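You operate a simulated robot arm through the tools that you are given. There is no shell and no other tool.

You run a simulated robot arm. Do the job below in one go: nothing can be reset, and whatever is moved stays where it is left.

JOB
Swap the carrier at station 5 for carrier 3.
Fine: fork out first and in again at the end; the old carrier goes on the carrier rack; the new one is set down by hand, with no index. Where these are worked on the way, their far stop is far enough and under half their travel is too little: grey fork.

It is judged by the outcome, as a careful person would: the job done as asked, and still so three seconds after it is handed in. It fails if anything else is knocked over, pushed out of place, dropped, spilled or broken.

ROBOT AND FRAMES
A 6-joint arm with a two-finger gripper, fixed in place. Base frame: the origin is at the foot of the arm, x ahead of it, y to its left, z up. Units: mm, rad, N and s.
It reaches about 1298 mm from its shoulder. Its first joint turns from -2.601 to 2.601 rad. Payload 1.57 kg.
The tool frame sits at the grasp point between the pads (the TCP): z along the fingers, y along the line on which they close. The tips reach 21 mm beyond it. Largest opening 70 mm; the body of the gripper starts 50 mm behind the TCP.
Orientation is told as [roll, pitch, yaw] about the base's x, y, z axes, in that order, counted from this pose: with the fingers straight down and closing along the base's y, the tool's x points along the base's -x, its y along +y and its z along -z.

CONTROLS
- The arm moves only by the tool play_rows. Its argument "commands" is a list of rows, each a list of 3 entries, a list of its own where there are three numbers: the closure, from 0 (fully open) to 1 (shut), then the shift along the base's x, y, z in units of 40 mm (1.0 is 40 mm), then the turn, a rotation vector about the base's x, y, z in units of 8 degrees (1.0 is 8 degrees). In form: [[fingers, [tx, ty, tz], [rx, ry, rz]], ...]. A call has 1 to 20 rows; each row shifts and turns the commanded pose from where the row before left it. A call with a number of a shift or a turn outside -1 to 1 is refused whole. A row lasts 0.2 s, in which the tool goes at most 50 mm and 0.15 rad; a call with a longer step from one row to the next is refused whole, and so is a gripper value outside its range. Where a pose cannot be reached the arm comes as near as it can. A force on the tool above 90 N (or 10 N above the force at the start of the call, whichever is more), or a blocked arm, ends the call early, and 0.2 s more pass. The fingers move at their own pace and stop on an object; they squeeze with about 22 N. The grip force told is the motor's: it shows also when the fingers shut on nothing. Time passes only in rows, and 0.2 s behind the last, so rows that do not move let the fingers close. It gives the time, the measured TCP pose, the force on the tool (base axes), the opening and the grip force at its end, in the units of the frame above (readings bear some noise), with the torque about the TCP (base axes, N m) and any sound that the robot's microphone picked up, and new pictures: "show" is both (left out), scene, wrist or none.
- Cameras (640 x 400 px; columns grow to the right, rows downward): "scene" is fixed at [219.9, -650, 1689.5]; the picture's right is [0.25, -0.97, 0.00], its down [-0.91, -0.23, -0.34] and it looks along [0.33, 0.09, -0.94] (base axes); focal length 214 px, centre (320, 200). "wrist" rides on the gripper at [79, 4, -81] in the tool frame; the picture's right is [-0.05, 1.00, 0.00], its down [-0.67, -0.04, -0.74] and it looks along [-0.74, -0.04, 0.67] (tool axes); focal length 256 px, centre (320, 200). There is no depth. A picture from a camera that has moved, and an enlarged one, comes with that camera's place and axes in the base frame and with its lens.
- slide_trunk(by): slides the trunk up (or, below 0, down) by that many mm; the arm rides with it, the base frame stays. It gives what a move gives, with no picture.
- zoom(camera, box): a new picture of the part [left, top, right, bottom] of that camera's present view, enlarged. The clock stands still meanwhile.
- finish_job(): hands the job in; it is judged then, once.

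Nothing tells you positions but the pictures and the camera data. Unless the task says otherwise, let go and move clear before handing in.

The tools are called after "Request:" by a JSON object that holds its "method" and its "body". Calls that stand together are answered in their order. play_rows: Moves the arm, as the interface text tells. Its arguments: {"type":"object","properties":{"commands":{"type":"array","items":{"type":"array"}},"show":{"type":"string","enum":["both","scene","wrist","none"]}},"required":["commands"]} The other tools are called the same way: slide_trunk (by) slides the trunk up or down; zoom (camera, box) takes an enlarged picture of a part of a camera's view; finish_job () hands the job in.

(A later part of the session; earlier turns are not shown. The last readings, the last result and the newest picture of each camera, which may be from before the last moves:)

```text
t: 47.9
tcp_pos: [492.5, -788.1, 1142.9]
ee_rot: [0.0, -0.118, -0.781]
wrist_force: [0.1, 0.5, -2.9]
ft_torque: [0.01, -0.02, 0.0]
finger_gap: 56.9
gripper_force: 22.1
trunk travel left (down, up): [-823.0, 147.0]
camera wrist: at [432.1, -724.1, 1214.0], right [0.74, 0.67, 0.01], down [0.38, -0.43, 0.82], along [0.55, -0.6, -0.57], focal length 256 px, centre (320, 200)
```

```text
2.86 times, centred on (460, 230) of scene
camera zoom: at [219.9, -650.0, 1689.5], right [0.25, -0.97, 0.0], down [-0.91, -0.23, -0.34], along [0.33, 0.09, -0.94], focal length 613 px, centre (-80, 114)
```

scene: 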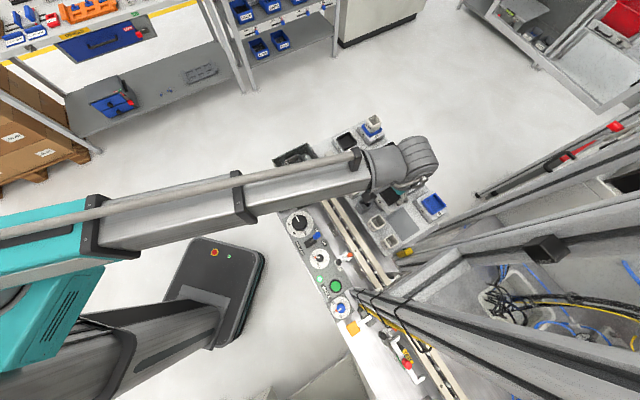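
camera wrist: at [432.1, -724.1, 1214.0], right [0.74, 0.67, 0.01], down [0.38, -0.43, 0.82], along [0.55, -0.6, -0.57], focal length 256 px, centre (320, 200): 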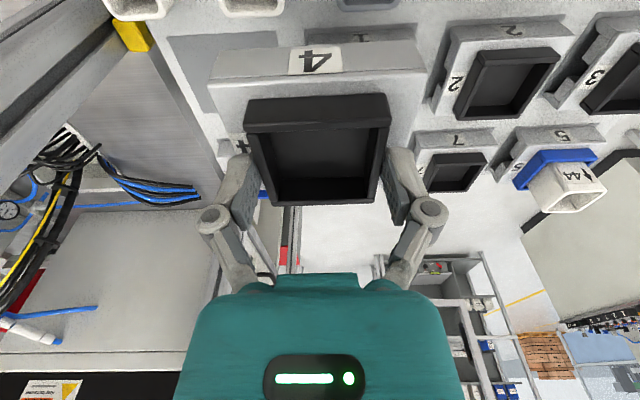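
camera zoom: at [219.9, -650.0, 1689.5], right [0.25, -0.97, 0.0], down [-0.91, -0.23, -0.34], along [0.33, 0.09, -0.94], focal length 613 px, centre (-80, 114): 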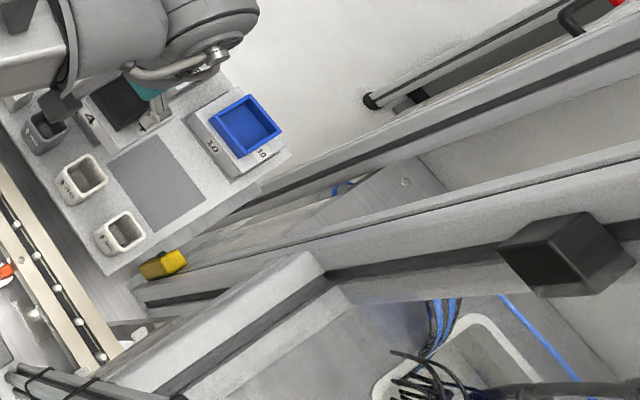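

The post corner is near (374,-945). With the carrier centred on the pad that leaves over 60 mm, so I'll continue to above the pad.

Request:
{"method": "play_rows", "body": {"commands": [[1, [-0.18, -0.571, 0], [0, 0, 0]], [1, [-0.18, -0.571, 0], [0, 0, 0]], [1, [0, 0, 0], [0, 0, 0]]], "show": "scene"}}

Request:
{"method": "play_rows", "body": {"commands": [[1, [-0.18, -0.571, 0], [0, 0, 0]], [1, [-0.18, -0.571, 0], [0, 0, 0]], [1, [0, 0, 0], [0, 0, 0]]], "show": "both"}}

Request:
{"method": "zoom", "body": {"camera": "scene", "box": [340, 130, 540, 290]}}

```text
t: 48.7
tcp_pos: [476.9, -835.4, 1143.0]
ee_rot: [0.0, -0.119, -0.781]
wrist_force: [0.5, -0.3, -3.0]
ft_torque: [0.03, 0.01, -0.01]
finger_gap: 56.6
gripper_force: 21.6
trunk travel left (down, up): [-823.0, 147.0]
```

scene: 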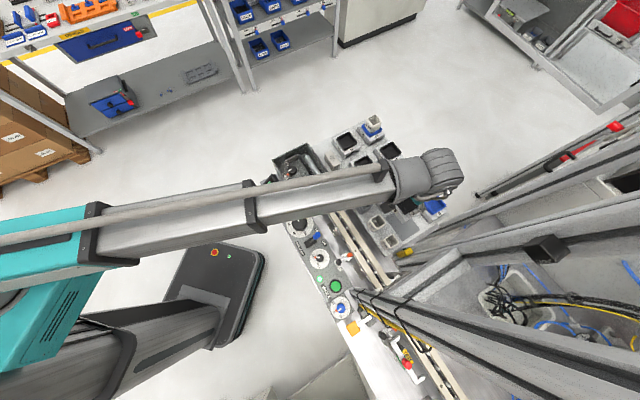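

```text
t: 49.5
tcp_pos: [463.2, -880.2, 1142.7]
ee_rot: [0.0, -0.118, -0.78]
wrist_force: [-0.1, -0.7, -2.7]
ft_torque: [0.02, 0.0, -0.02]
finger_gap: 57.0
gripper_force: 22.6
trunk travel left (down, up): [-823.0, 147.0]
camera wrist: at [403.8, -816.4, 1213.9], right [0.74, 0.67, 0.01], down [0.38, -0.43, 0.82], along [0.55, -0.6, -0.57], focal length 256 px, centre (320, 200)
```

scene: 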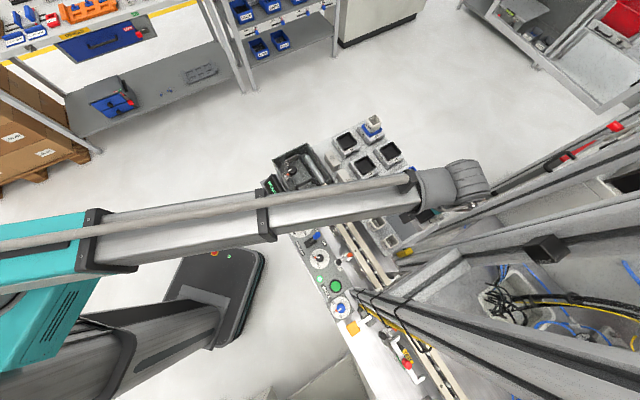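
wrist: 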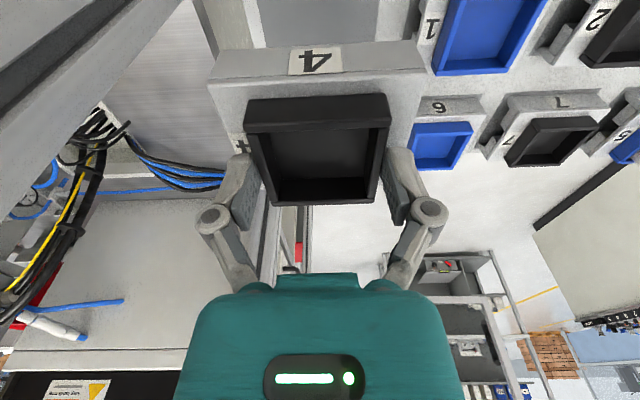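

```text
2.50 times, centred on (440, 210) of scene
camera zoom: at [219.9, -650.0, 1689.5], right [0.25, -0.97, 0.0], down [-0.91, -0.23, -0.34], along [0.33, 0.09, -0.94], focal length 536 px, centre (20, 175)
```

zoom: 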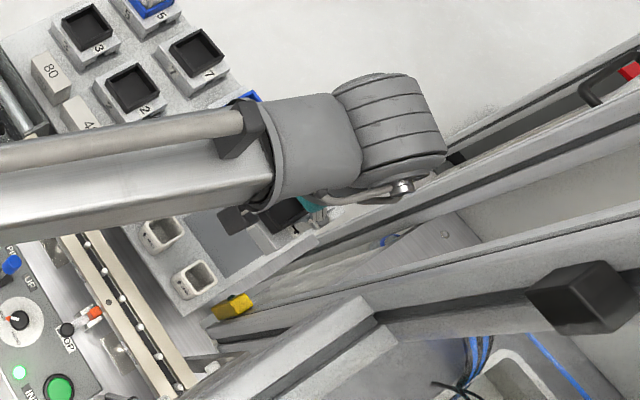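

The carrier is above the pad within about 1 mm and clear of the post. Lowering to just above the expected contact.

Request:
{"method": "slide_trunk", "body": {"by": -90}}

Request:
{"method": "play_rows", "body": {"commands": [[1, [0, 0, 0], [0, 0, 0]]], "show": "both"}}

Request:
{"method": "zoom", "body": {"camera": "scene", "box": [360, 170, 480, 270]}}

Request:
{"method": "zoom", "body": {"camera": "wrist", "box": [160, 0, 480, 200]}}

```text
t: 50.8
tcp_pos: [462.9, -880.1, 1053.1]
ee_rot: [0.001, -0.117, -0.78]
wrist_force: [-0.2, -0.2, -2.8]
ft_torque: [0.01, 0.02, 0.01]
finger_gap: 56.8
gripper_force: 22.1
trunk travel left (down, up): [-733.0, 237.0]
```

```text
t: 51.2
tcp_pos: [463.8, -880.8, 1051.9]
ee_rot: [-0.001, -0.12, -0.778]
wrist_force: [1.0, 0.5, -2.9]
ft_torque: [0.01, -0.03, 0.01]
finger_gap: 57.0
gripper_force: 22.6
trunk travel left (down, up): [-733.0, 237.0]
camera wrist: at [403.9, -816.4, 1123.9], right [0.74, 0.67, 0.01], down [0.38, -0.43, 0.82], along [0.55, -0.6, -0.57], focal length 256 px, centre (320, 200)
```

scene: 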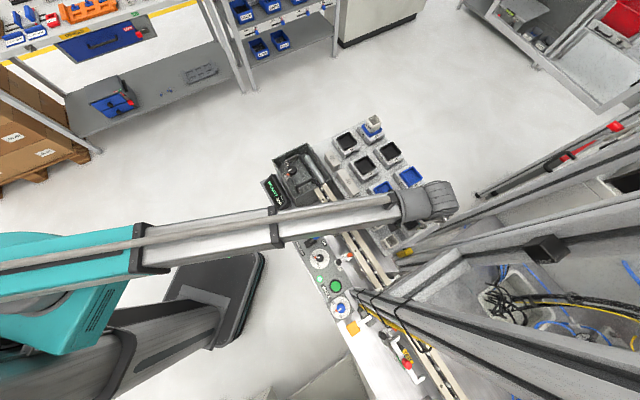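
wrist: 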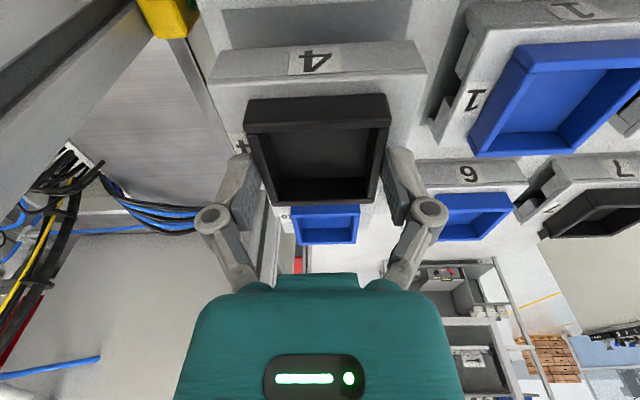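

```text
4.00 times, centred on (420, 220) of scene
camera zoom: at [219.9, -650.0, 1689.5], right [0.25, -0.97, 0.0], down [-0.91, -0.23, -0.34], along [0.33, 0.09, -0.94], focal length 858 px, centre (-80, 120)
```

zoom: 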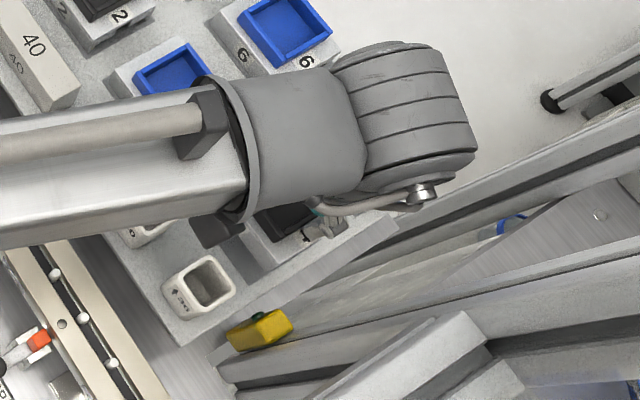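

```text
2.00 times, centred on (320, 100) of wrist
camera zoom: at [403.9, -816.4, 1123.9], right [0.74, 0.67, 0.01], down [0.38, -0.43, 0.82], along [0.55, -0.6, -0.57], focal length 512 px, centre (320, 400)
```

zoom: 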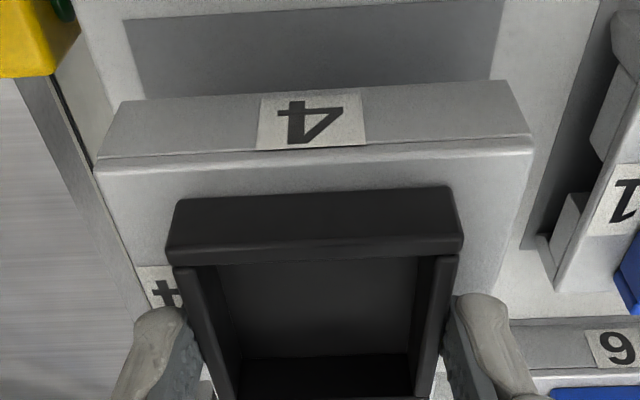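

The pad outline is even around the carrier. Lowering to within a few millimetres, then in small steps watching the force.

Request:
{"method": "play_rows", "body": {"commands": [[1, [-0.015, 0.015, 0], [0, 0, 0]], [1, [0, 0, 0], [0, 0, 0]]], "show": "none"}}

Request:
{"method": "slide_trunk", "body": {"by": -26}}

Request:
{"method": "play_rows", "body": {"commands": [[1, [0, 0, 0], [0, 0, 0]]], "show": "wrist"}}

Request:
{"method": "zoom", "body": {"camera": "wrist", "box": [160, 0, 480, 200]}}

```text
t: 51.8
tcp_pos: [462.4, -880.6, 1052.6]
ee_rot: [-0.001, -0.117, -0.779]
wrist_force: [-0.1, 0.8, -3.0]
ft_torque: [0.02, -0.01, -0.01]
finger_gap: 56.8
gripper_force: 21.8
trunk travel left (down, up): [-733.0, 237.0]
```

```text
t: 52.5
tcp_pos: [462.5, -879.3, 1026.4]
ee_rot: [0.001, -0.119, -0.78]
wrist_force: [-1.2, -0.3, -1.9]
ft_torque: [-0.01, 0.01, 0.02]
finger_gap: 56.7
gripper_force: 22.1
trunk travel left (down, up): [-707.0, 263.0]
```

```text
t: 52.9
tcp_pos: [463.3, -880.0, 1027.2]
ee_rot: [0.0, -0.119, -0.78]
wrist_force: [0.1, -0.7, -3.3]
ft_torque: [0.0, -0.01, 0.03]
finger_gap: 56.7
gripper_force: 22.0
trunk travel left (down, up): [-707.0, 263.0]
camera wrist: at [403.4, -815.6, 1097.9], right [0.74, 0.67, 0.01], down [0.38, -0.43, 0.82], along [0.55, -0.6, -0.57], focal length 256 px, centre (320, 200)
```

wrist: 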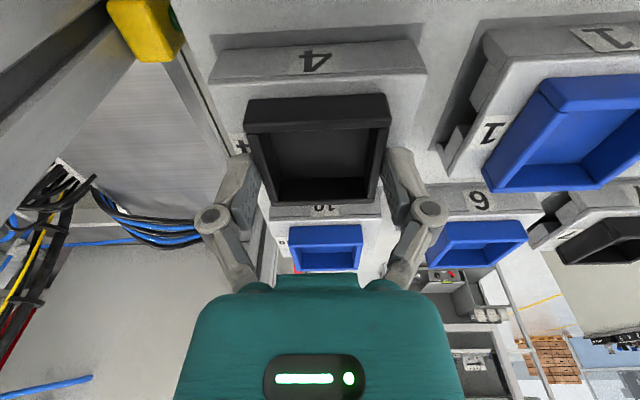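

```text
2.00 times, centred on (320, 100) of wrist
camera zoom: at [403.4, -815.6, 1097.9], right [0.74, 0.67, 0.01], down [0.38, -0.43, 0.82], along [0.55, -0.6, -0.57], focal length 512 px, centre (320, 400)
```

zoom: 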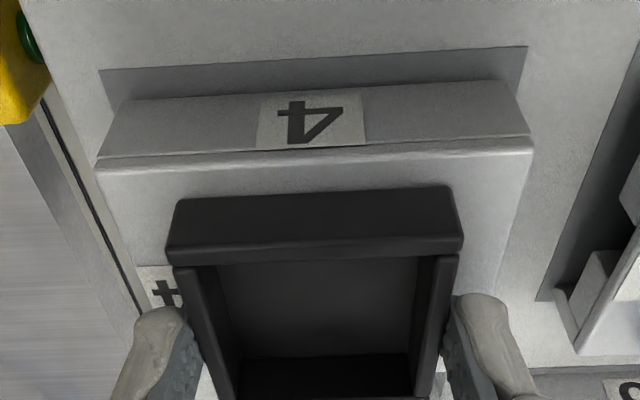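

Nicely aligned with the pad. Small downward steps now.

Request:
{"method": "slide_trunk", "body": {"by": -3}}

Request:
{"method": "slide_trunk", "body": {"by": -1.5}}

Request:
{"method": "slide_trunk", "body": {"by": -1.5}}

```text
t: 53.4
tcp_pos: [463.3, -878.3, 1022.5]
ee_rot: [-0.001, -0.117, -0.778]
wrist_force: [-0.8, 0.1, -3.4]
ft_torque: [0.0, 0.01, 0.01]
finger_gap: 56.9
gripper_force: 22.2
trunk travel left (down, up): [-704.0, 266.0]
```

```text
t: 53.9
tcp_pos: [462.2, -879.7, 1023.4]
ee_rot: [0.001, -0.119, -0.78]
wrist_force: [1.7, -3.6, 10.5]
ft_torque: [0.22, 0.05, 0.0]
finger_gap: 57.0
gripper_force: 21.8
trunk travel left (down, up): [-703.0, 267.0]
```

```text
t: 54.4
tcp_pos: [461.9, -878.7, 1022.0]
ee_rot: [-0.001, -0.122, -0.78]
wrist_force: [2.0, -5.1, 13.3]
ft_torque: [-0.14, -0.05, -0.01]
finger_gap: 56.7
gripper_force: 21.6
trunk travel left (down, up): [-701.0, 269.0]
```

Contact at trunk reading about 703 (force turned from -3 to +10 N), so carrier 4 is standing on the pad. I'll relieve the pressure slightly and open the fingers.

Request:
{"method": "slide_trunk", "body": {"by": 1.5}}

Request:
{"method": "play_rows", "body": {"commands": [[0.6, [0, 0, 0], [0, 0, 0]], [0.3, [0, 0, 0], [0, 0, 0]], [0, [0, 0, 0], [0, 0, 0]], [0, [0, 0, 0], [0, 0, 0]], [0, [0, 0, 0], [0, 0, 0]]], "show": "wrist"}}

Request:
{"method": "zoom", "body": {"camera": "wrist", "box": [160, 0, 480, 200]}}

```text
t: 54.9
tcp_pos: [461.8, -879.2, 1022.6]
ee_rot: [0.0, -0.117, -0.779]
wrist_force: [0.1, 0.3, -1.6]
ft_torque: [-0.06, 0.02, 0.02]
finger_gap: 56.7
gripper_force: 21.9
trunk travel left (down, up): [-703.0, 267.0]
```

```text
t: 56.1
tcp_pos: [462.6, -880.4, 1024.1]
ee_rot: [-0.001, -0.12, -0.78]
wrist_force: [0.7, -0.2, 0.4]
ft_torque: [0.0, 0.02, -0.01]
finger_gap: 70.0
gripper_force: 0.1
trunk travel left (down, up): [-703.0, 267.0]
camera wrist: at [403.3, -815.3, 1093.6], right [0.74, 0.67, 0.01], down [0.38, -0.43, 0.82], along [0.55, -0.6, -0.57], focal length 256 px, centre (320, 200)
```

wrist: 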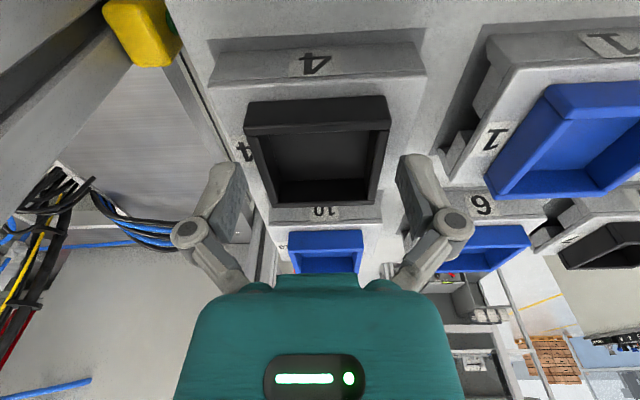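

```text
2.00 times, centred on (320, 100) of wrist
camera zoom: at [403.3, -815.3, 1093.6], right [0.74, 0.67, 0.01], down [0.38, -0.43, 0.82], along [0.55, -0.6, -0.57], focal length 512 px, centre (320, 400)
```

zoom: 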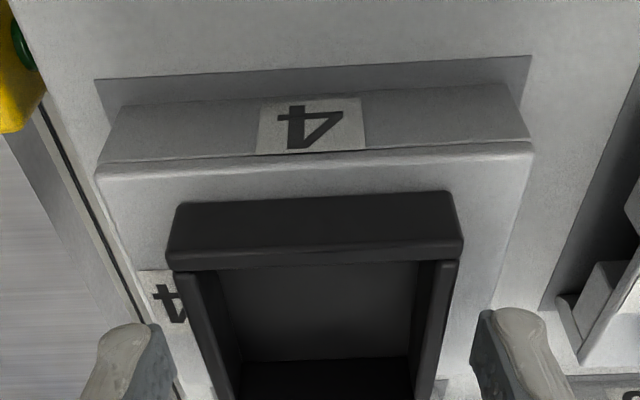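

Carrier 4 now stands on the rack pad and is released. I'll lift clear, look at it once, then head for carrier 3 at about (718,-626).

Request:
{"method": "slide_trunk", "body": {"by": 110}}

Request:
{"method": "play_rows", "body": {"commands": [[0, [0.6, 0.6, 0], [0, 0, 0]], [0, [0.6, 0.6, 0], [0, 0, 0]], [0, [0.6, 0.6, 0], [0, 0, 0]], [0, [0, 0, 0], [0, 0, 0]]], "show": "both"}}

Request:
{"method": "zoom", "body": {"camera": "wrist", "box": [60, 0, 300, 150]}}

```text
t: 57.6
tcp_pos: [461.8, -879.8, 1132.4]
ee_rot: [0.0, -0.12, -0.781]
wrist_force: [-0.3, -0.3, -0.4]
ft_torque: [0.0, -0.02, -0.01]
finger_gap: 70.0
gripper_force: 0.0
trunk travel left (down, up): [-813.0, 157.0]
```

```text
t: 58.6
tcp_pos: [537.6, -807.0, 1132.5]
ee_rot: [0.001, -0.119, -0.779]
wrist_force: [0.0, 0.6, -0.3]
ft_torque: [0.02, -0.01, 0.0]
finger_gap: 69.9
gripper_force: 0.1
trunk travel left (down, up): [-813.0, 157.0]
camera wrist: at [476.8, -742.2, 1203.6], right [0.74, 0.67, 0.01], down [0.38, -0.43, 0.82], along [0.55, -0.6, -0.57], focal length 256 px, centre (320, 200)
```

scene: 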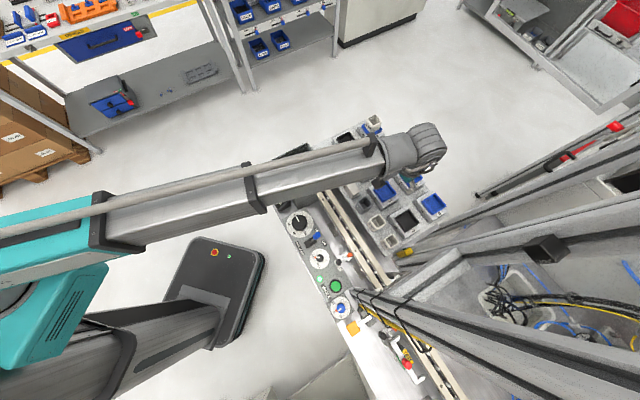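
wrist: 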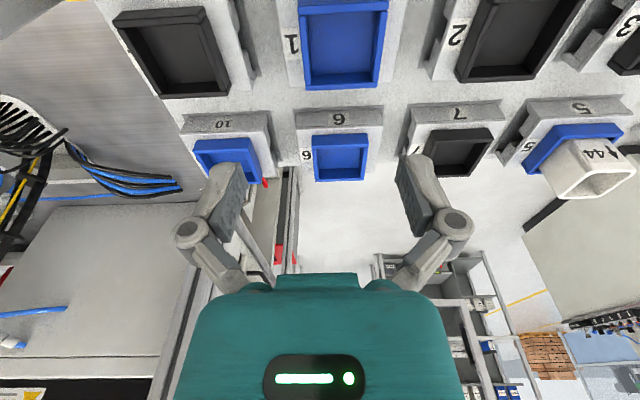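

```text
2.67 times, centred on (180, 75) of wrist
camera zoom: at [476.8, -742.2, 1203.6], right [0.74, 0.67, 0.01], down [0.38, -0.43, 0.82], along [0.55, -0.6, -0.57], focal length 683 px, centre (693, 533)
```

zoom: 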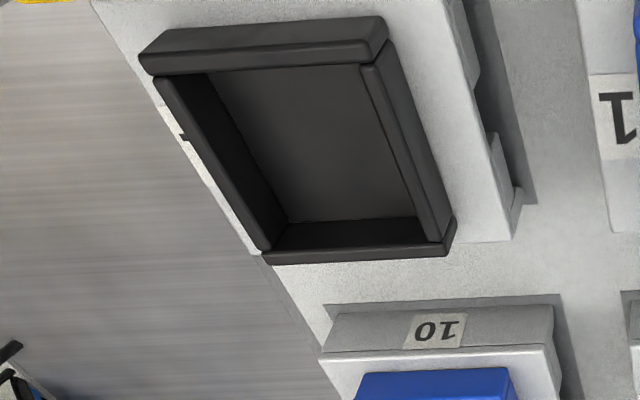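

Carrier 4 sits squarely on its pad. Moving above carrier 3 now.

Request:
{"method": "play_rows", "body": {"commands": [[0, [0.645, 0.6446, 0], [0, 0, 0]], [0, [0.645, 0.6446, 0], [0, 0, 0]], [0, [0.645, 0.6446, 0], [0, 0, 0]], [0, [0.645, 0.6446, 0], [0, 0, 0]], [0, [0.645, 0.6446, 0], [0, 0, 0]], [0, [0.645, 0.6446, 0], [0, 0, 0]], [0, [0.645, 0.6446, 0], [0, 0, 0]], [0, [0, 0, 0], [0, 0, 0]]], "show": "both"}}

Request:
{"method": "zoom", "body": {"camera": "wrist", "box": [220, 0, 420, 150]}}

```text
t: 60.4
tcp_pos: [717.1, -626.5, 1132.0]
ee_rot: [0.001, -0.12, -0.784]
wrist_force: [0.6, 0.2, 0.1]
ft_torque: [0.0, -0.01, -0.01]
finger_gap: 70.2
gripper_force: 0.1
trunk travel left (down, up): [-813.0, 157.0]
camera wrist: at [657.0, -562.7, 1203.6], right [0.74, 0.67, 0.01], down [0.38, -0.43, 0.82], along [0.55, -0.6, -0.57], focal length 256 px, centre (320, 200)
```

scene: 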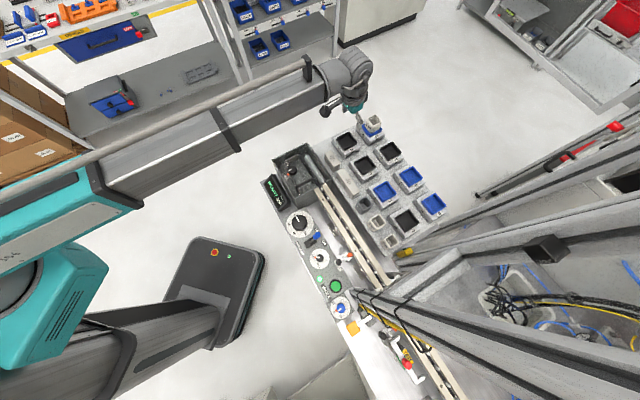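
wrist: 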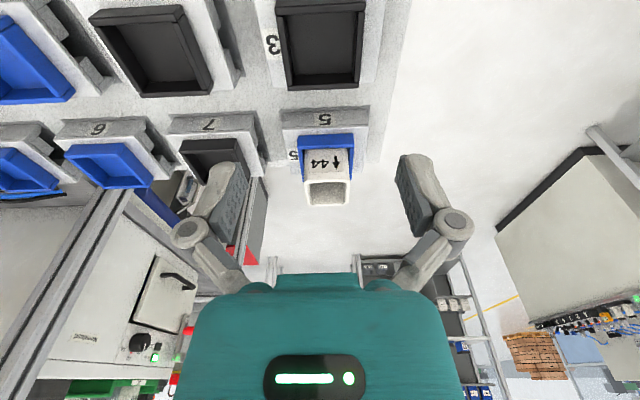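

```text
2.67 times, centred on (320, 75) of wrist
camera zoom: at [657.0, -562.7, 1203.6], right [0.74, 0.67, 0.01], down [0.38, -0.43, 0.82], along [0.55, -0.6, -0.57], focal length 683 px, centre (320, 533)
```

zoom: 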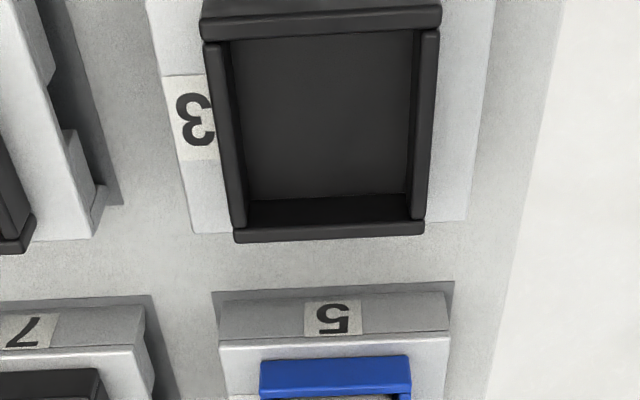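

Carrier 3 is centred under the hand to within about 2 mm sideways. I'll correct that and lower partway.

Request:
{"method": "play_rows", "body": {"commands": [[0, [0.032, 0.032, 0], [0, 0, 0]], [0, [0, 0, 0], [0, 0, 0]]], "show": "none"}}

Request:
{"method": "slide_trunk", "body": {"by": -98}}

Request:
{"method": "play_rows", "body": {"commands": [[0, [0, 0, 0], [0, 0, 0]]], "show": "both"}}

Request:
{"method": "zoom", "body": {"camera": "wrist", "box": [160, 0, 480, 200]}}

```text
t: 61.0
tcp_pos: [716.9, -627.9, 1132.9]
ee_rot: [0.0, -0.118, -0.78]
wrist_force: [0.1, -0.4, 0.5]
ft_torque: [0.01, 0.04, 0.01]
finger_gap: 69.9
gripper_force: 0.1
trunk travel left (down, up): [-813.0, 157.0]
```

```text
t: 62.3
tcp_pos: [718.0, -625.6, 1034.8]
ee_rot: [0.0, -0.118, -0.78]
wrist_force: [-0.2, -0.2, 0.8]
ft_torque: [-0.02, -0.03, -0.04]
finger_gap: 69.9
gripper_force: 0.0
trunk travel left (down, up): [-715.0, 255.0]
```

```text
t: 62.7
tcp_pos: [716.6, -625.9, 1035.5]
ee_rot: [0.0, -0.117, -0.78]
wrist_force: [-0.2, 0.1, 0.5]
ft_torque: [0.04, 0.01, -0.03]
finger_gap: 70.0
gripper_force: 0.1
trunk travel left (down, up): [-715.0, 255.0]
camera wrist: at [657.5, -561.4, 1105.6], right [0.74, 0.67, 0.01], down [0.38, -0.43, 0.82], along [0.55, -0.6, -0.57], focal length 256 px, centre (320, 200)
```

scene: 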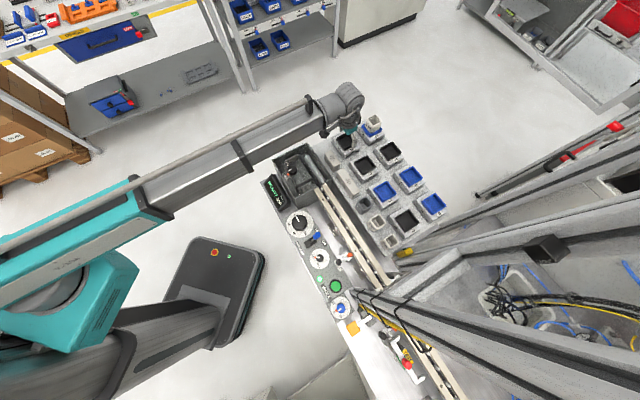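
wrist: 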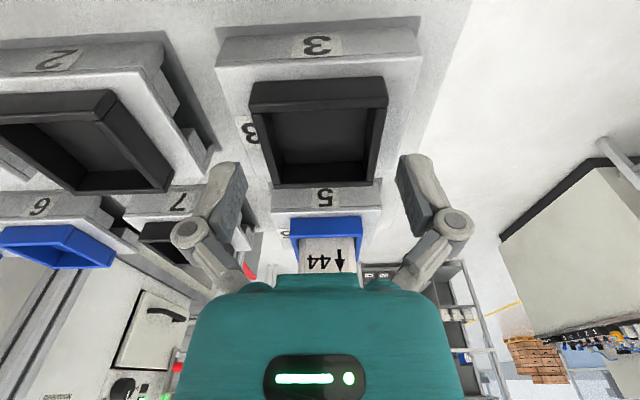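

```text
2.00 times, centred on (320, 100) of wrist
camera zoom: at [657.5, -561.4, 1105.6], right [0.74, 0.67, 0.01], down [0.38, -0.43, 0.82], along [0.55, -0.6, -0.57], focal length 512 px, centre (320, 400)
```

zoom: 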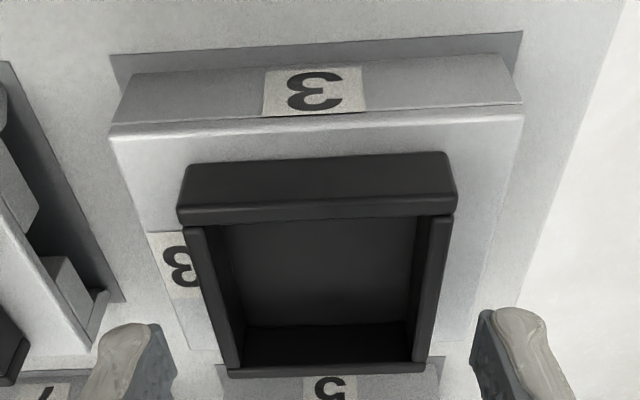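

Well centred. Lowering the last 12 mm and closing on carrier 3's cup.

Request:
{"method": "slide_trunk", "body": {"by": -12}}

Request:
{"method": "play_rows", "body": {"commands": [[0.1, [0, 0, 0], [0, 0, 0]], [0.2, [0, 0, 0], [0, 0, 0]], [0.3, [0, 0, 0], [0, 0, 0]], [0.5, [0, 0, 0], [0, 0, 0]], [1, [0, 0, 0], [0, 0, 0]], [1, [0, 0, 0], [0, 0, 0]], [1, [0, 0, 0], [0, 0, 0]]], "show": "wrist"}}

Request:
{"method": "zoom", "body": {"camera": "wrist", "box": [160, 0, 480, 200]}}

```text
t: 63.3
tcp_pos: [717.3, -625.3, 1023.6]
ee_rot: [0.0, -0.119, -0.781]
wrist_force: [-0.4, 1.1, -0.4]
ft_torque: [-0.01, 0.01, 0.04]
finger_gap: 70.3
gripper_force: 0.0
trunk travel left (down, up): [-703.0, 267.0]
```

```text
t: 64.9
tcp_pos: [716.4, -625.1, 1023.2]
ee_rot: [0.0, -0.119, -0.78]
wrist_force: [2.5, 1.2, 4.1]
ft_torque: [0.18, -0.03, -0.04]
finger_gap: 56.9
gripper_force: 21.3
trunk travel left (down, up): [-703.0, 267.0]
camera wrist: at [657.6, -561.1, 1093.8], right [0.74, 0.67, 0.01], down [0.38, -0.43, 0.82], along [0.55, -0.6, -0.57], focal length 256 px, centre (320, 200)
```

wrist: 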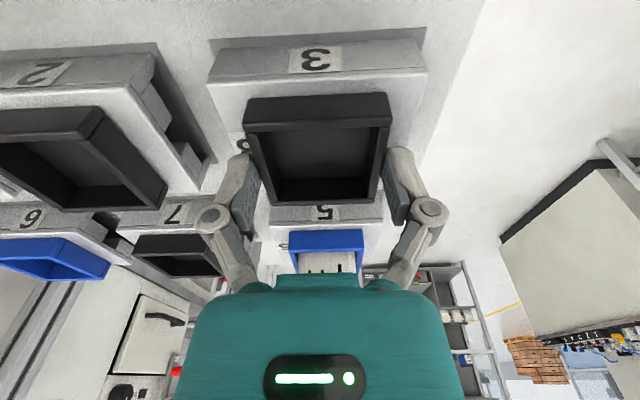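

```text
2.00 times, centred on (320, 100) of wrist
camera zoom: at [657.6, -561.1, 1093.8], right [0.74, 0.67, 0.01], down [0.38, -0.43, 0.82], along [0.55, -0.6, -0.57], focal length 512 px, centre (320, 400)
```

zoom: 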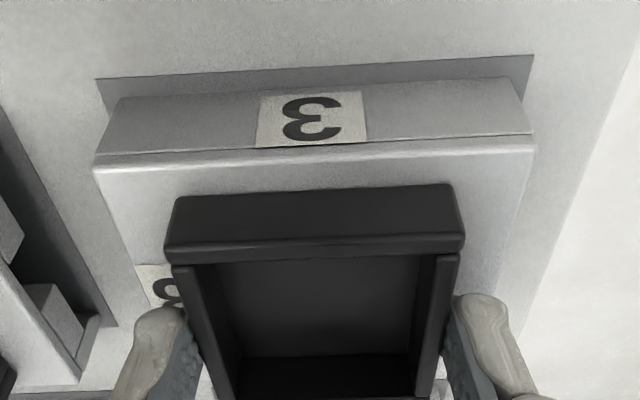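

The grip picture matches the earlier one of carrier 4 almost pixel for pixel, so the same station pose will place it identically. Lifting a little first.

Request:
{"method": "slide_trunk", "body": {"by": 12}}

Request:
{"method": "play_rows", "body": {"commands": [[1, [0, 0, 0], [0, 0, 0]]], "show": "wrist"}}

```text
t: 65.5
tcp_pos: [716.7, -626.7, 1034.9]
ee_rot: [0.001, -0.117, -0.78]
wrist_force: [-0.1, 0.1, -3.4]
ft_torque: [0.05, 0.03, 0.01]
finger_gap: 56.7
gripper_force: 22.2
trunk travel left (down, up): [-715.0, 255.0]
```

```text
t: 65.9
tcp_pos: [717.7, -625.4, 1034.5]
ee_rot: [0.0, -0.118, -0.78]
wrist_force: [0.8, -0.5, -2.0]
ft_torque: [-0.01, 0.0, 0.0]
finger_gap: 56.9
gripper_force: 21.8
trunk travel left (down, up): [-715.0, 255.0]
camera wrist: at [657.8, -561.5, 1105.3], right [0.74, 0.67, 0.01], down [0.38, -0.43, 0.82], along [0.55, -0.6, -0.57], focal length 256 px, centre (320, 200)
```

wrist: 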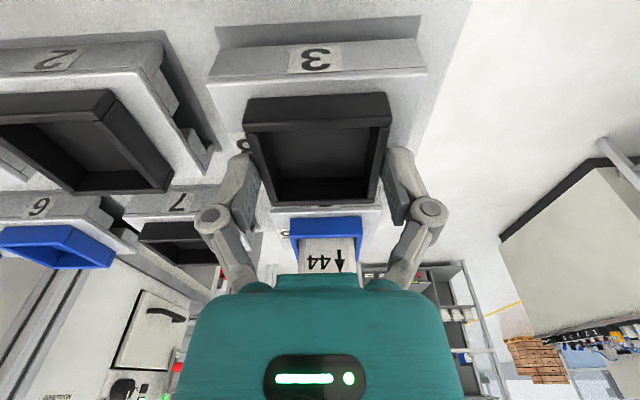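

Carrier 3 is free. Lifting to travel height and retracing the route toward the operator side.

Request:
{"method": "slide_trunk", "body": {"by": 108}}

Request:
{"method": "play_rows", "body": {"commands": [[1, [-0.8, 0.127, 0], [0, 0, 0]], [1, [-0.8, 0.127, 0], [0, 0, 0]], [1, [-0.8, 0.127, 0], [0, 0, 0]], [1, [-0.8, 0.127, 0], [0, 0, 0]], [1, [-0.8, 0.127, 0], [0, 0, 0]], [1, [-0.8, 0.127, 0], [0, 0, 0]], [1, [-0.8, 0.127, 0], [0, 0, 0]], [1, [-0.8, 0.127, 0], [0, 0, 0]], [1, [-0.8, 0.127, 0], [0, 0, 0]], [1, [-0.8, 0.127, 0], [0, 0, 0]], [1, [-0.8, 0.127, 0], [0, 0, 0]], [1, [-0.8, 0.127, 0], [0, 0, 0]], [1, [-0.8, 0.127, 0], [0, 0, 0]], [1, [0, 0, 0], [0, 0, 0]]], "show": "both"}}

```text
t: 67.3
tcp_pos: [717.8, -626.8, 1142.3]
ee_rot: [0.0, -0.118, -0.78]
wrist_force: [-0.2, 0.0, -3.3]
ft_torque: [0.03, 0.0, -0.05]
finger_gap: 56.6
gripper_force: 22.2
trunk travel left (down, up): [-823.0, 147.0]
```

```text
t: 70.3
tcp_pos: [302.5, -559.7, 1142.9]
ee_rot: [0.0, -0.118, -0.779]
wrist_force: [-0.5, 0.1, -2.5]
ft_torque: [-0.01, 0.0, 0.0]
finger_gap: 56.8
gripper_force: 22.1
trunk travel left (down, up): [-823.0, 147.0]
camera wrist: at [242.2, -495.5, 1213.5], right [0.74, 0.67, 0.01], down [0.38, -0.43, 0.82], along [0.55, -0.6, -0.57], focal length 256 px, centre (320, 200)
```

scene: 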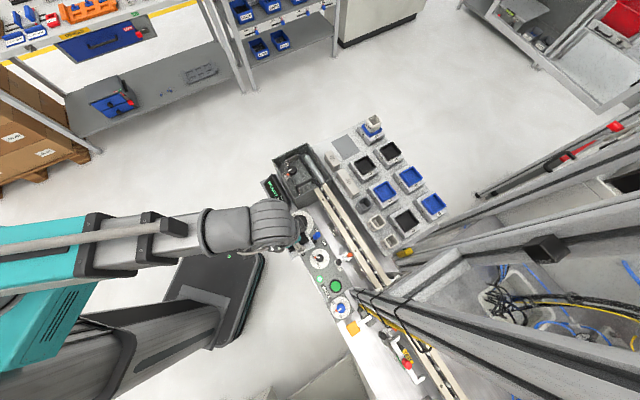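
wrist: 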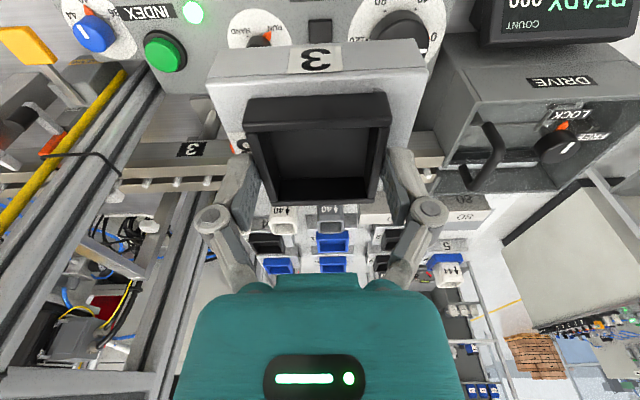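

Carrier 3 in hand, all fine. Swinging back past the post on the retracted path.

Request:
{"method": "play_rows", "body": {"commands": [[1, [-0.751, -0.2, 0], [0, 0, 0]], [1, [-0.751, -0.2, 0], [0, 0, 0]], [1, [-0.751, -0.2, 0], [0, 0, 0]], [1, [-0.751, -0.2, 0], [0, 0, 0]], [1, [-0.751, -0.2, 0], [0, 0, 0]], [1, [-0.751, -0.2, 0], [0, 0, 0]], [1, [-0.751, -0.2, 0], [0, 0, 0]], [1, [-0.751, -0.2, 0], [0, 0, 0]], [1, [-0.751, -0.2, 0], [0, 0, 0]], [1, [-0.751, -0.2, 0], [0, 0, 0]], [1, [0, -0.8, 0], [0, 0, 0]], [1, [0, -0.8, 0], [0, 0, 0]], [1, [0, -0.8, 0], [0, 0, 0]], [1, [0, -0.8, 0], [0, 0, 0]], [1, [0, -0.8, 0], [0, 0, 0]], [1, [0.4, -0.75, 0], [0, 0, 0]], [1, [0.4, -0.75, 0], [0, 0, 0]], [1, [0.4, -0.75, 0], [0, 0, 0]], [1, [0, 0, 0], [0, 0, 0]]], "show": "both"}}

```text
t: 74.3
tcp_pos: [48.1, -889.6, 1142.0]
ee_rot: [0.0, -0.118, -0.781]
wrist_force: [-0.2, -0.3, -2.7]
ft_torque: [0.01, 0.01, 0.0]
finger_gap: 56.9
gripper_force: 22.3
trunk travel left (down, up): [-823.0, 147.0]
camera wrist: at [-11.4, -825.4, 1213.5], right [0.74, 0.67, 0.01], down [0.38, -0.43, 0.82], along [0.55, -0.6, -0.57], focal length 256 px, centre (320, 200)
```

scene: 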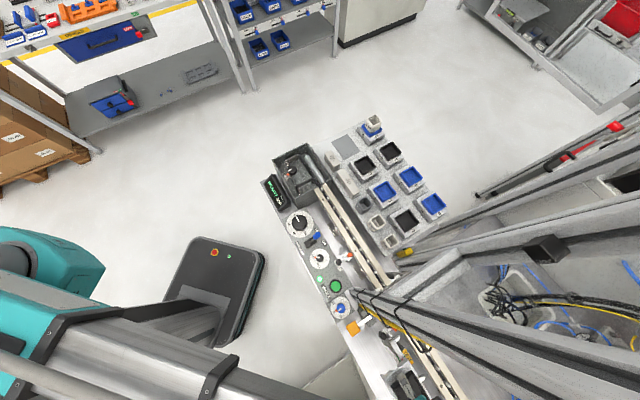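
wrist: 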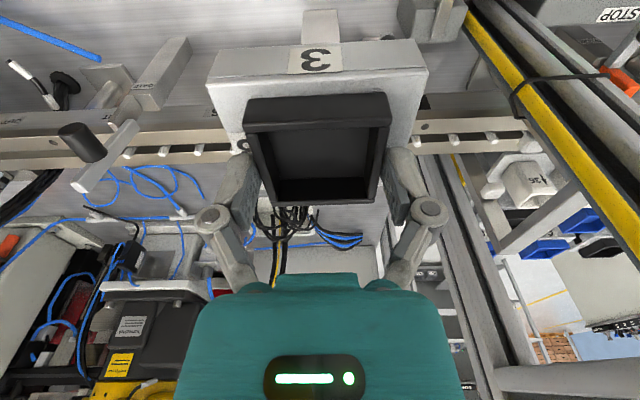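

Now over to station 5 at travel height, back to the same hand position as when I took carrier 4.

Request:
{"method": "play_rows", "body": {"commands": [[1, [0.3735, -0.372, 0], [0, 0, 0]], [1, [0.3735, -0.372, 0], [0, 0, 0]], [1, [0.3735, -0.372, 0], [0, 0, 0]], [1, [0.3735, -0.372, 0], [0, 0, 0]], [1, [0.3735, -0.372, 0], [0, 0, 0]], [1, [0, 0, 0], [0, 0, 0]], [1, [0, 0, 0], [0, 0, 0]]], "show": "both"}}

```text
t: 75.9
tcp_pos: [122.9, -962.8, 1142.6]
ee_rot: [0.0, -0.119, -0.779]
wrist_force: [0.2, 0.5, -2.6]
ft_torque: [0.02, 0.03, 0.02]
finger_gap: 56.8
gripper_force: 21.9
trunk travel left (down, up): [-823.0, 147.0]
camera wrist: at [63.7, -898.5, 1213.4], right [0.74, 0.67, 0.01], down [0.38, -0.43, 0.82], along [0.55, -0.6, -0.57], focal length 256 px, centre (320, 200)
```

scene: 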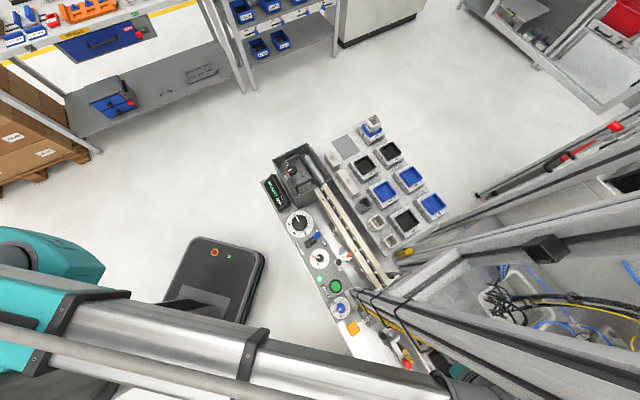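
wrist: 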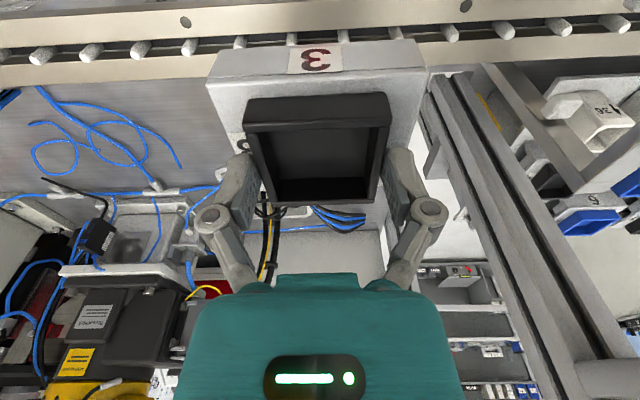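

I'm 1.3 mm off the recorded pose; correcting and then lowering partway.

Request:
{"method": "play_rows", "body": {"commands": [[1, [-0.01, -0.0325, 0], [0, 0, 0]], [1, [0, 0, 0], [0, 0, 0]]], "show": "none"}}

Request:
{"method": "slide_trunk", "body": {"by": -88}}

Request:
{"method": "play_rows", "body": {"commands": [[1, [0, 0, 0], [0, 0, 0]], [1, [0, 0, 0], [0, 0, 0]]], "show": "both"}}

Request:
{"method": "zoom", "body": {"camera": "wrist", "box": [160, 0, 480, 200]}}

```text
t: 76.5
tcp_pos: [122.3, -964.8, 1142.9]
ee_rot: [-0.001, -0.119, -0.782]
wrist_force: [0.0, -0.2, -3.3]
ft_torque: [-0.02, -0.01, 0.01]
finger_gap: 56.8
gripper_force: 21.9
trunk travel left (down, up): [-823.0, 147.0]
```

```text
t: 77.7
tcp_pos: [123.0, -964.1, 1055.2]
ee_rot: [0.0, -0.118, -0.781]
wrist_force: [0.3, 0.0, -3.6]
ft_torque: [0.01, -0.03, 0.01]
finger_gap: 56.9
gripper_force: 22.2
trunk travel left (down, up): [-735.0, 235.0]
```

```text
t: 78.3
tcp_pos: [123.9, -964.4, 1054.5]
ee_rot: [0.002, -0.119, -0.782]
wrist_force: [-0.1, -1.4, -3.8]
ft_torque: [0.01, -0.01, 0.02]
finger_gap: 56.8
gripper_force: 22.1
trunk travel left (down, up): [-735.0, 235.0]
camera wrist: at [63.3, -899.9, 1125.4], right [0.74, 0.67, 0.01], down [0.38, -0.43, 0.82], along [0.55, -0.6, -0.57], focal length 256 px, centre (320, 200)
```

scene: 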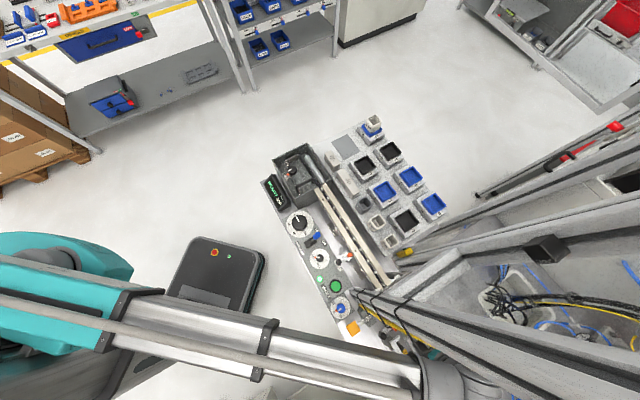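
wrist: 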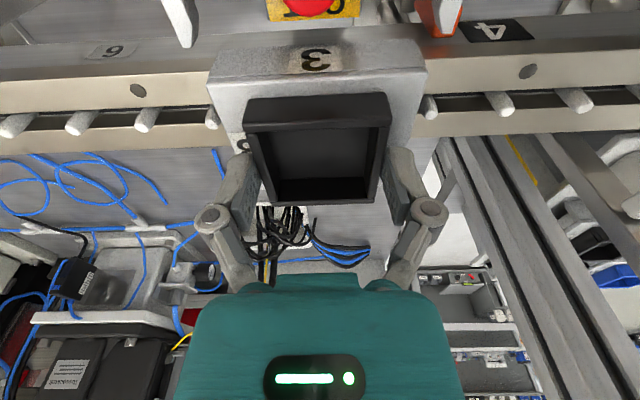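

```text
2.00 times, centred on (320, 100) of wrist
camera zoom: at [63.3, -899.9, 1125.4], right [0.74, 0.67, 0.01], down [0.38, -0.43, 0.82], along [0.55, -0.6, -0.57], focal length 512 px, centre (320, 400)
```

zoom: 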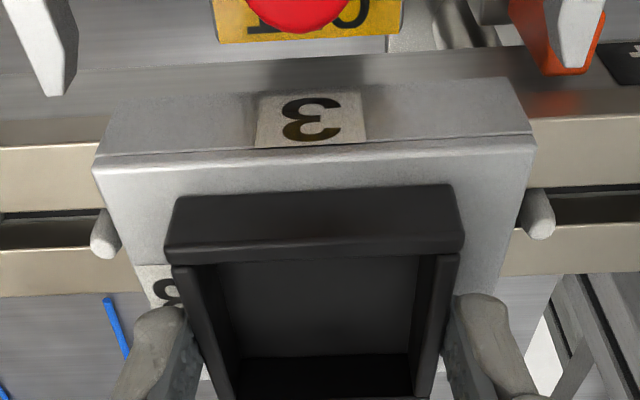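

Position matches the record within 0.1 mm. Lowering in small steps to contact.

Request:
{"method": "slide_trunk", "body": {"by": -10}}

Request:
{"method": "slide_trunk", "body": {"by": -2}}

Request:
{"method": "slide_trunk", "body": {"by": -1.2}}

Request:
{"method": "play_rows", "body": {"commands": [[1, [0, 0, 0], [0, 0, 0]]], "show": "wrist"}}

Request:
{"method": "zoom", "body": {"camera": "wrist", "box": [160, 0, 480, 200]}}

```text
t: 78.9
tcp_pos: [123.8, -965.4, 1045.0]
ee_rot: [0.0, -0.119, -0.78]
wrist_force: [0.0, -0.1, -2.2]
ft_torque: [-0.02, 0.01, -0.01]
finger_gap: 56.7
gripper_force: 21.7
trunk travel left (down, up): [-725.0, 245.0]
```

```text
t: 79.4
tcp_pos: [122.7, -965.6, 1043.6]
ee_rot: [-0.001, -0.118, -0.78]
wrist_force: [0.3, 0.2, -2.9]
ft_torque: [-0.02, -0.03, -0.01]
finger_gap: 56.7
gripper_force: 22.0
trunk travel left (down, up): [-723.0, 247.0]
```

```text
t: 79.9
tcp_pos: [123.4, -963.1, 1040.7]
ee_rot: [-0.001, -0.119, -0.78]
wrist_force: [0.2, 0.3, -2.2]
ft_torque: [-0.03, 0.03, -0.01]
finger_gap: 56.6
gripper_force: 22.0
trunk travel left (down, up): [-721.0, 249.0]
```

```text
t: 80.3
tcp_pos: [124.0, -964.0, 1041.1]
ee_rot: [0.0, -0.118, -0.778]
wrist_force: [0.5, 0.4, -2.0]
ft_torque: [0.01, 0.03, 0.0]
finger_gap: 56.6
gripper_force: 21.7
trunk travel left (down, up): [-721.0, 249.0]
camera wrist: at [63.4, -899.9, 1112.2], right [0.74, 0.67, 0.01], down [0.38, -0.43, 0.82], along [0.55, -0.6, -0.57], focal length 256 px, centre (320, 200)
```

wrist: 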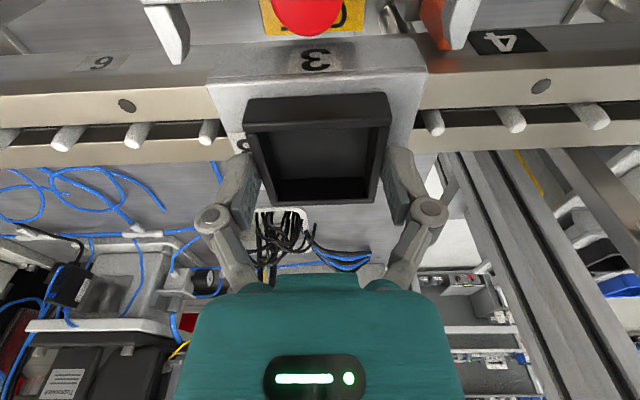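

```text
2.00 times, centred on (320, 100) of wrist
camera zoom: at [63.4, -899.9, 1112.2], right [0.74, 0.67, 0.01], down [0.38, -0.43, 0.82], along [0.55, -0.6, -0.57], focal length 512 px, centre (320, 400)
```

zoom: 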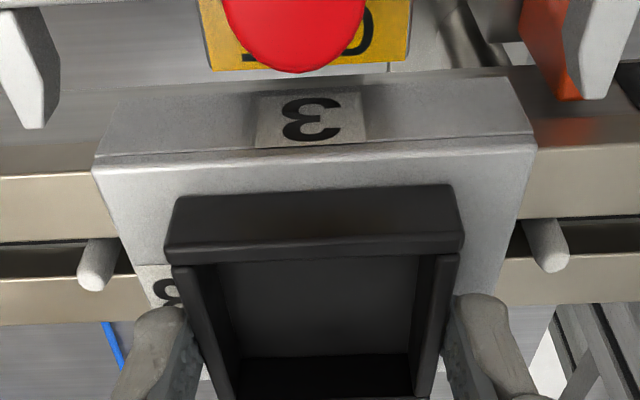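

At the recorded height, but the load is still in the hand. A couple more sub-millimetre steps.

Request:
{"method": "slide_trunk", "body": {"by": -0.6}}

Request:
{"method": "slide_trunk", "body": {"by": -0.6}}

```text
t: 80.8
tcp_pos: [123.9, -963.7, 1041.4]
ee_rot: [-0.001, -0.118, -0.78]
wrist_force: [0.5, -1.2, 1.1]
ft_torque: [0.07, -0.03, 0.0]
finger_gap: 56.6
gripper_force: 22.3
trunk travel left (down, up): [-721.0, 249.0]
```

```text
t: 81.3
tcp_pos: [122.9, -964.2, 1041.2]
ee_rot: [-0.001, -0.118, -0.78]
wrist_force: [0.6, -5.1, 10.2]
ft_torque: [0.11, 0.05, -0.02]
finger_gap: 56.9
gripper_force: 22.0
trunk travel left (down, up): [-720.0, 250.0]
```

Carrier 3 is seated on the rail at the expected height (10 N). Releasing.

Request:
{"method": "slide_trunk", "body": {"by": 0.5}}

Request:
{"method": "play_rows", "body": {"commands": [[0.6, [0, 0, 0], [0, 0, 0]], [0.3, [0, 0, 0], [0, 0, 0]], [0, [0, 0, 0], [0, 0, 0]], [0, [0, 0, 0], [0, 0, 0]], [0, [0, 0, 0], [0, 0, 0]]], "show": "wrist"}}

Request:
{"method": "zoom", "body": {"camera": "wrist", "box": [160, 0, 480, 200]}}

```text
t: 81.8
tcp_pos: [122.7, -964.5, 1040.0]
ee_rot: [0.001, -0.118, -0.78]
wrist_force: [-0.6, -2.0, 3.8]
ft_torque: [-0.25, 0.09, 0.08]
finger_gap: 57.0
gripper_force: 21.8
trunk travel left (down, up): [-721.0, 249.0]
```

```text
t: 83.0
tcp_pos: [123.0, -963.6, 1040.4]
ee_rot: [0.0, -0.117, -0.78]
wrist_force: [-0.8, 0.5, -0.8]
ft_torque: [0.0, 0.0, -0.01]
finger_gap: 70.2
gripper_force: 0.1
trunk travel left (down, up): [-721.0, 249.0]
camera wrist: at [63.3, -899.6, 1111.7], right [0.74, 0.67, 0.01], down [0.38, -0.43, 0.82], along [0.55, -0.6, -0.57], focal length 256 px, centre (320, 200)
```

wrist: 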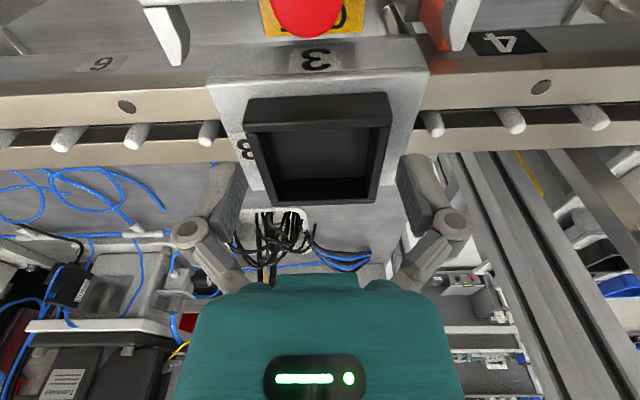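

```text
2.00 times, centred on (320, 100) of wrist
camera zoom: at [63.3, -899.6, 1111.7], right [0.74, 0.67, 0.01], down [0.38, -0.43, 0.82], along [0.55, -0.6, -0.57], focal length 512 px, centre (320, 400)
```

zoom: 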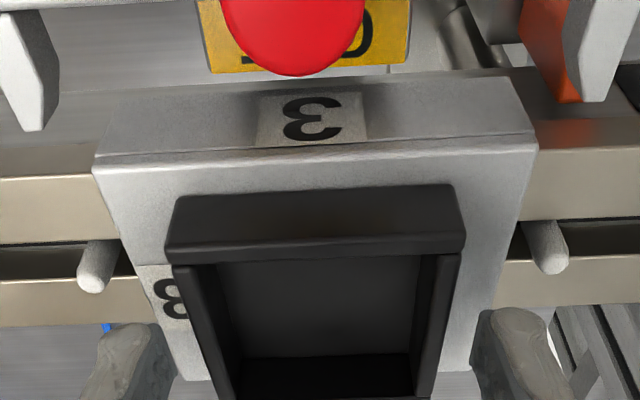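

Carrier 3 stands exactly where carrier 4 stood. I'll lift clear, go to the operator side of the red knob, and check before pushing the fork in.

Request:
{"method": "slide_trunk", "body": {"by": 65}}

Request:
{"method": "play_rows", "body": {"commands": [[0, [-0.528, 0.5225, 0], [0, 0, 0]], [1, [-0.528, 0.5225, 0], [0, 0, 0]], [1, [-0.528, 0.5225, 0], [0, 0, 0]], [1, [0, 0, 0], [0, 0, 0]], [1, [0, 0, 0], [0, 0, 0]], [1, [0, 0, 0], [0, 0, 0]], [1, [0, 0, 0], [0, 0, 0]]], "show": "both"}}

Request:
{"method": "zoom", "body": {"camera": "wrist", "box": [200, 40, 440, 210]}}

Request:
{"method": "zoom", "body": {"camera": "scene", "box": [340, 300, 500, 400]}}

```text
t: 84.1
tcp_pos: [124.0, -964.4, 1105.1]
ee_rot: [-0.001, -0.12, -0.78]
wrist_force: [-0.7, 0.4, -1.1]
ft_torque: [0.0, -0.03, 0.05]
finger_gap: 70.1
gripper_force: 0.0
trunk travel left (down, up): [-786.0, 184.0]
```

```text
t: 85.7
tcp_pos: [60.4, -902.2, 1107.3]
ee_rot: [-0.001, -0.119, -0.779]
wrist_force: [0.3, 0.4, -0.9]
ft_torque: [-0.05, 0.0, -0.03]
finger_gap: 0.0
gripper_force: 22.1
trunk travel left (down, up): [-786.0, 184.0]
camera wrist: at [1.0, -836.9, 1176.7], right [0.74, 0.67, 0.01], down [0.38, -0.43, 0.82], along [0.55, -0.6, -0.57], focal length 256 px, centre (320, 200)
```

scene: 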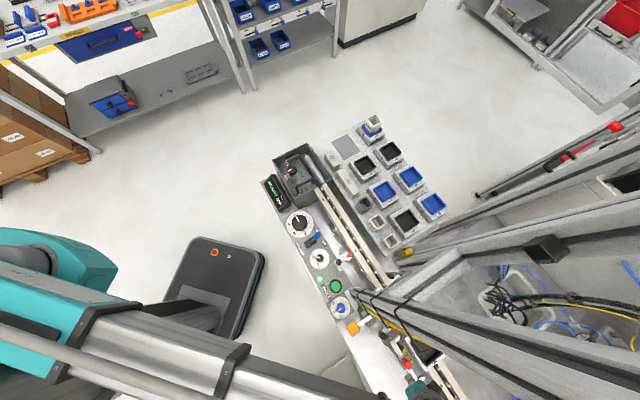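
wrist: 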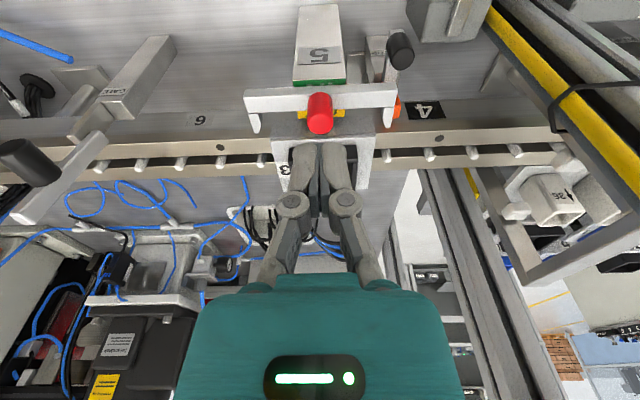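

```text
2.35 times, centred on (320, 125) of wrist
camera zoom: at [1.0, -836.9, 1176.7], right [0.74, 0.67, 0.01], down [0.38, -0.43, 0.82], along [0.55, -0.6, -0.57], focal length 602 px, centre (320, 376)
```

zoom: 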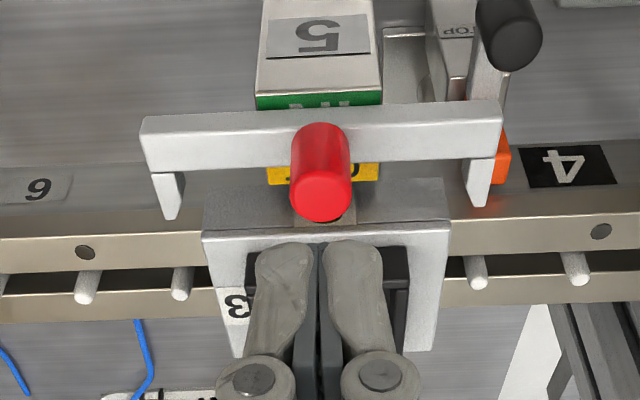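

```text
4.00 times, centred on (420, 350) of scene
camera zoom: at [219.9, -650.0, 1689.5], right [0.25, -0.97, 0.0], down [-0.91, -0.23, -0.34], along [0.33, 0.09, -0.94], focal length 858 px, centre (-80, -400)
```

zoom: 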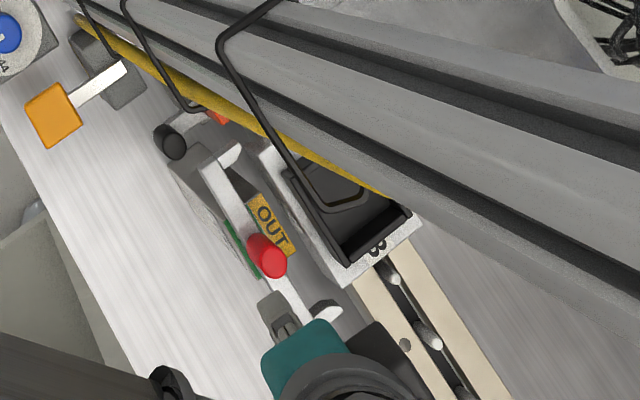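

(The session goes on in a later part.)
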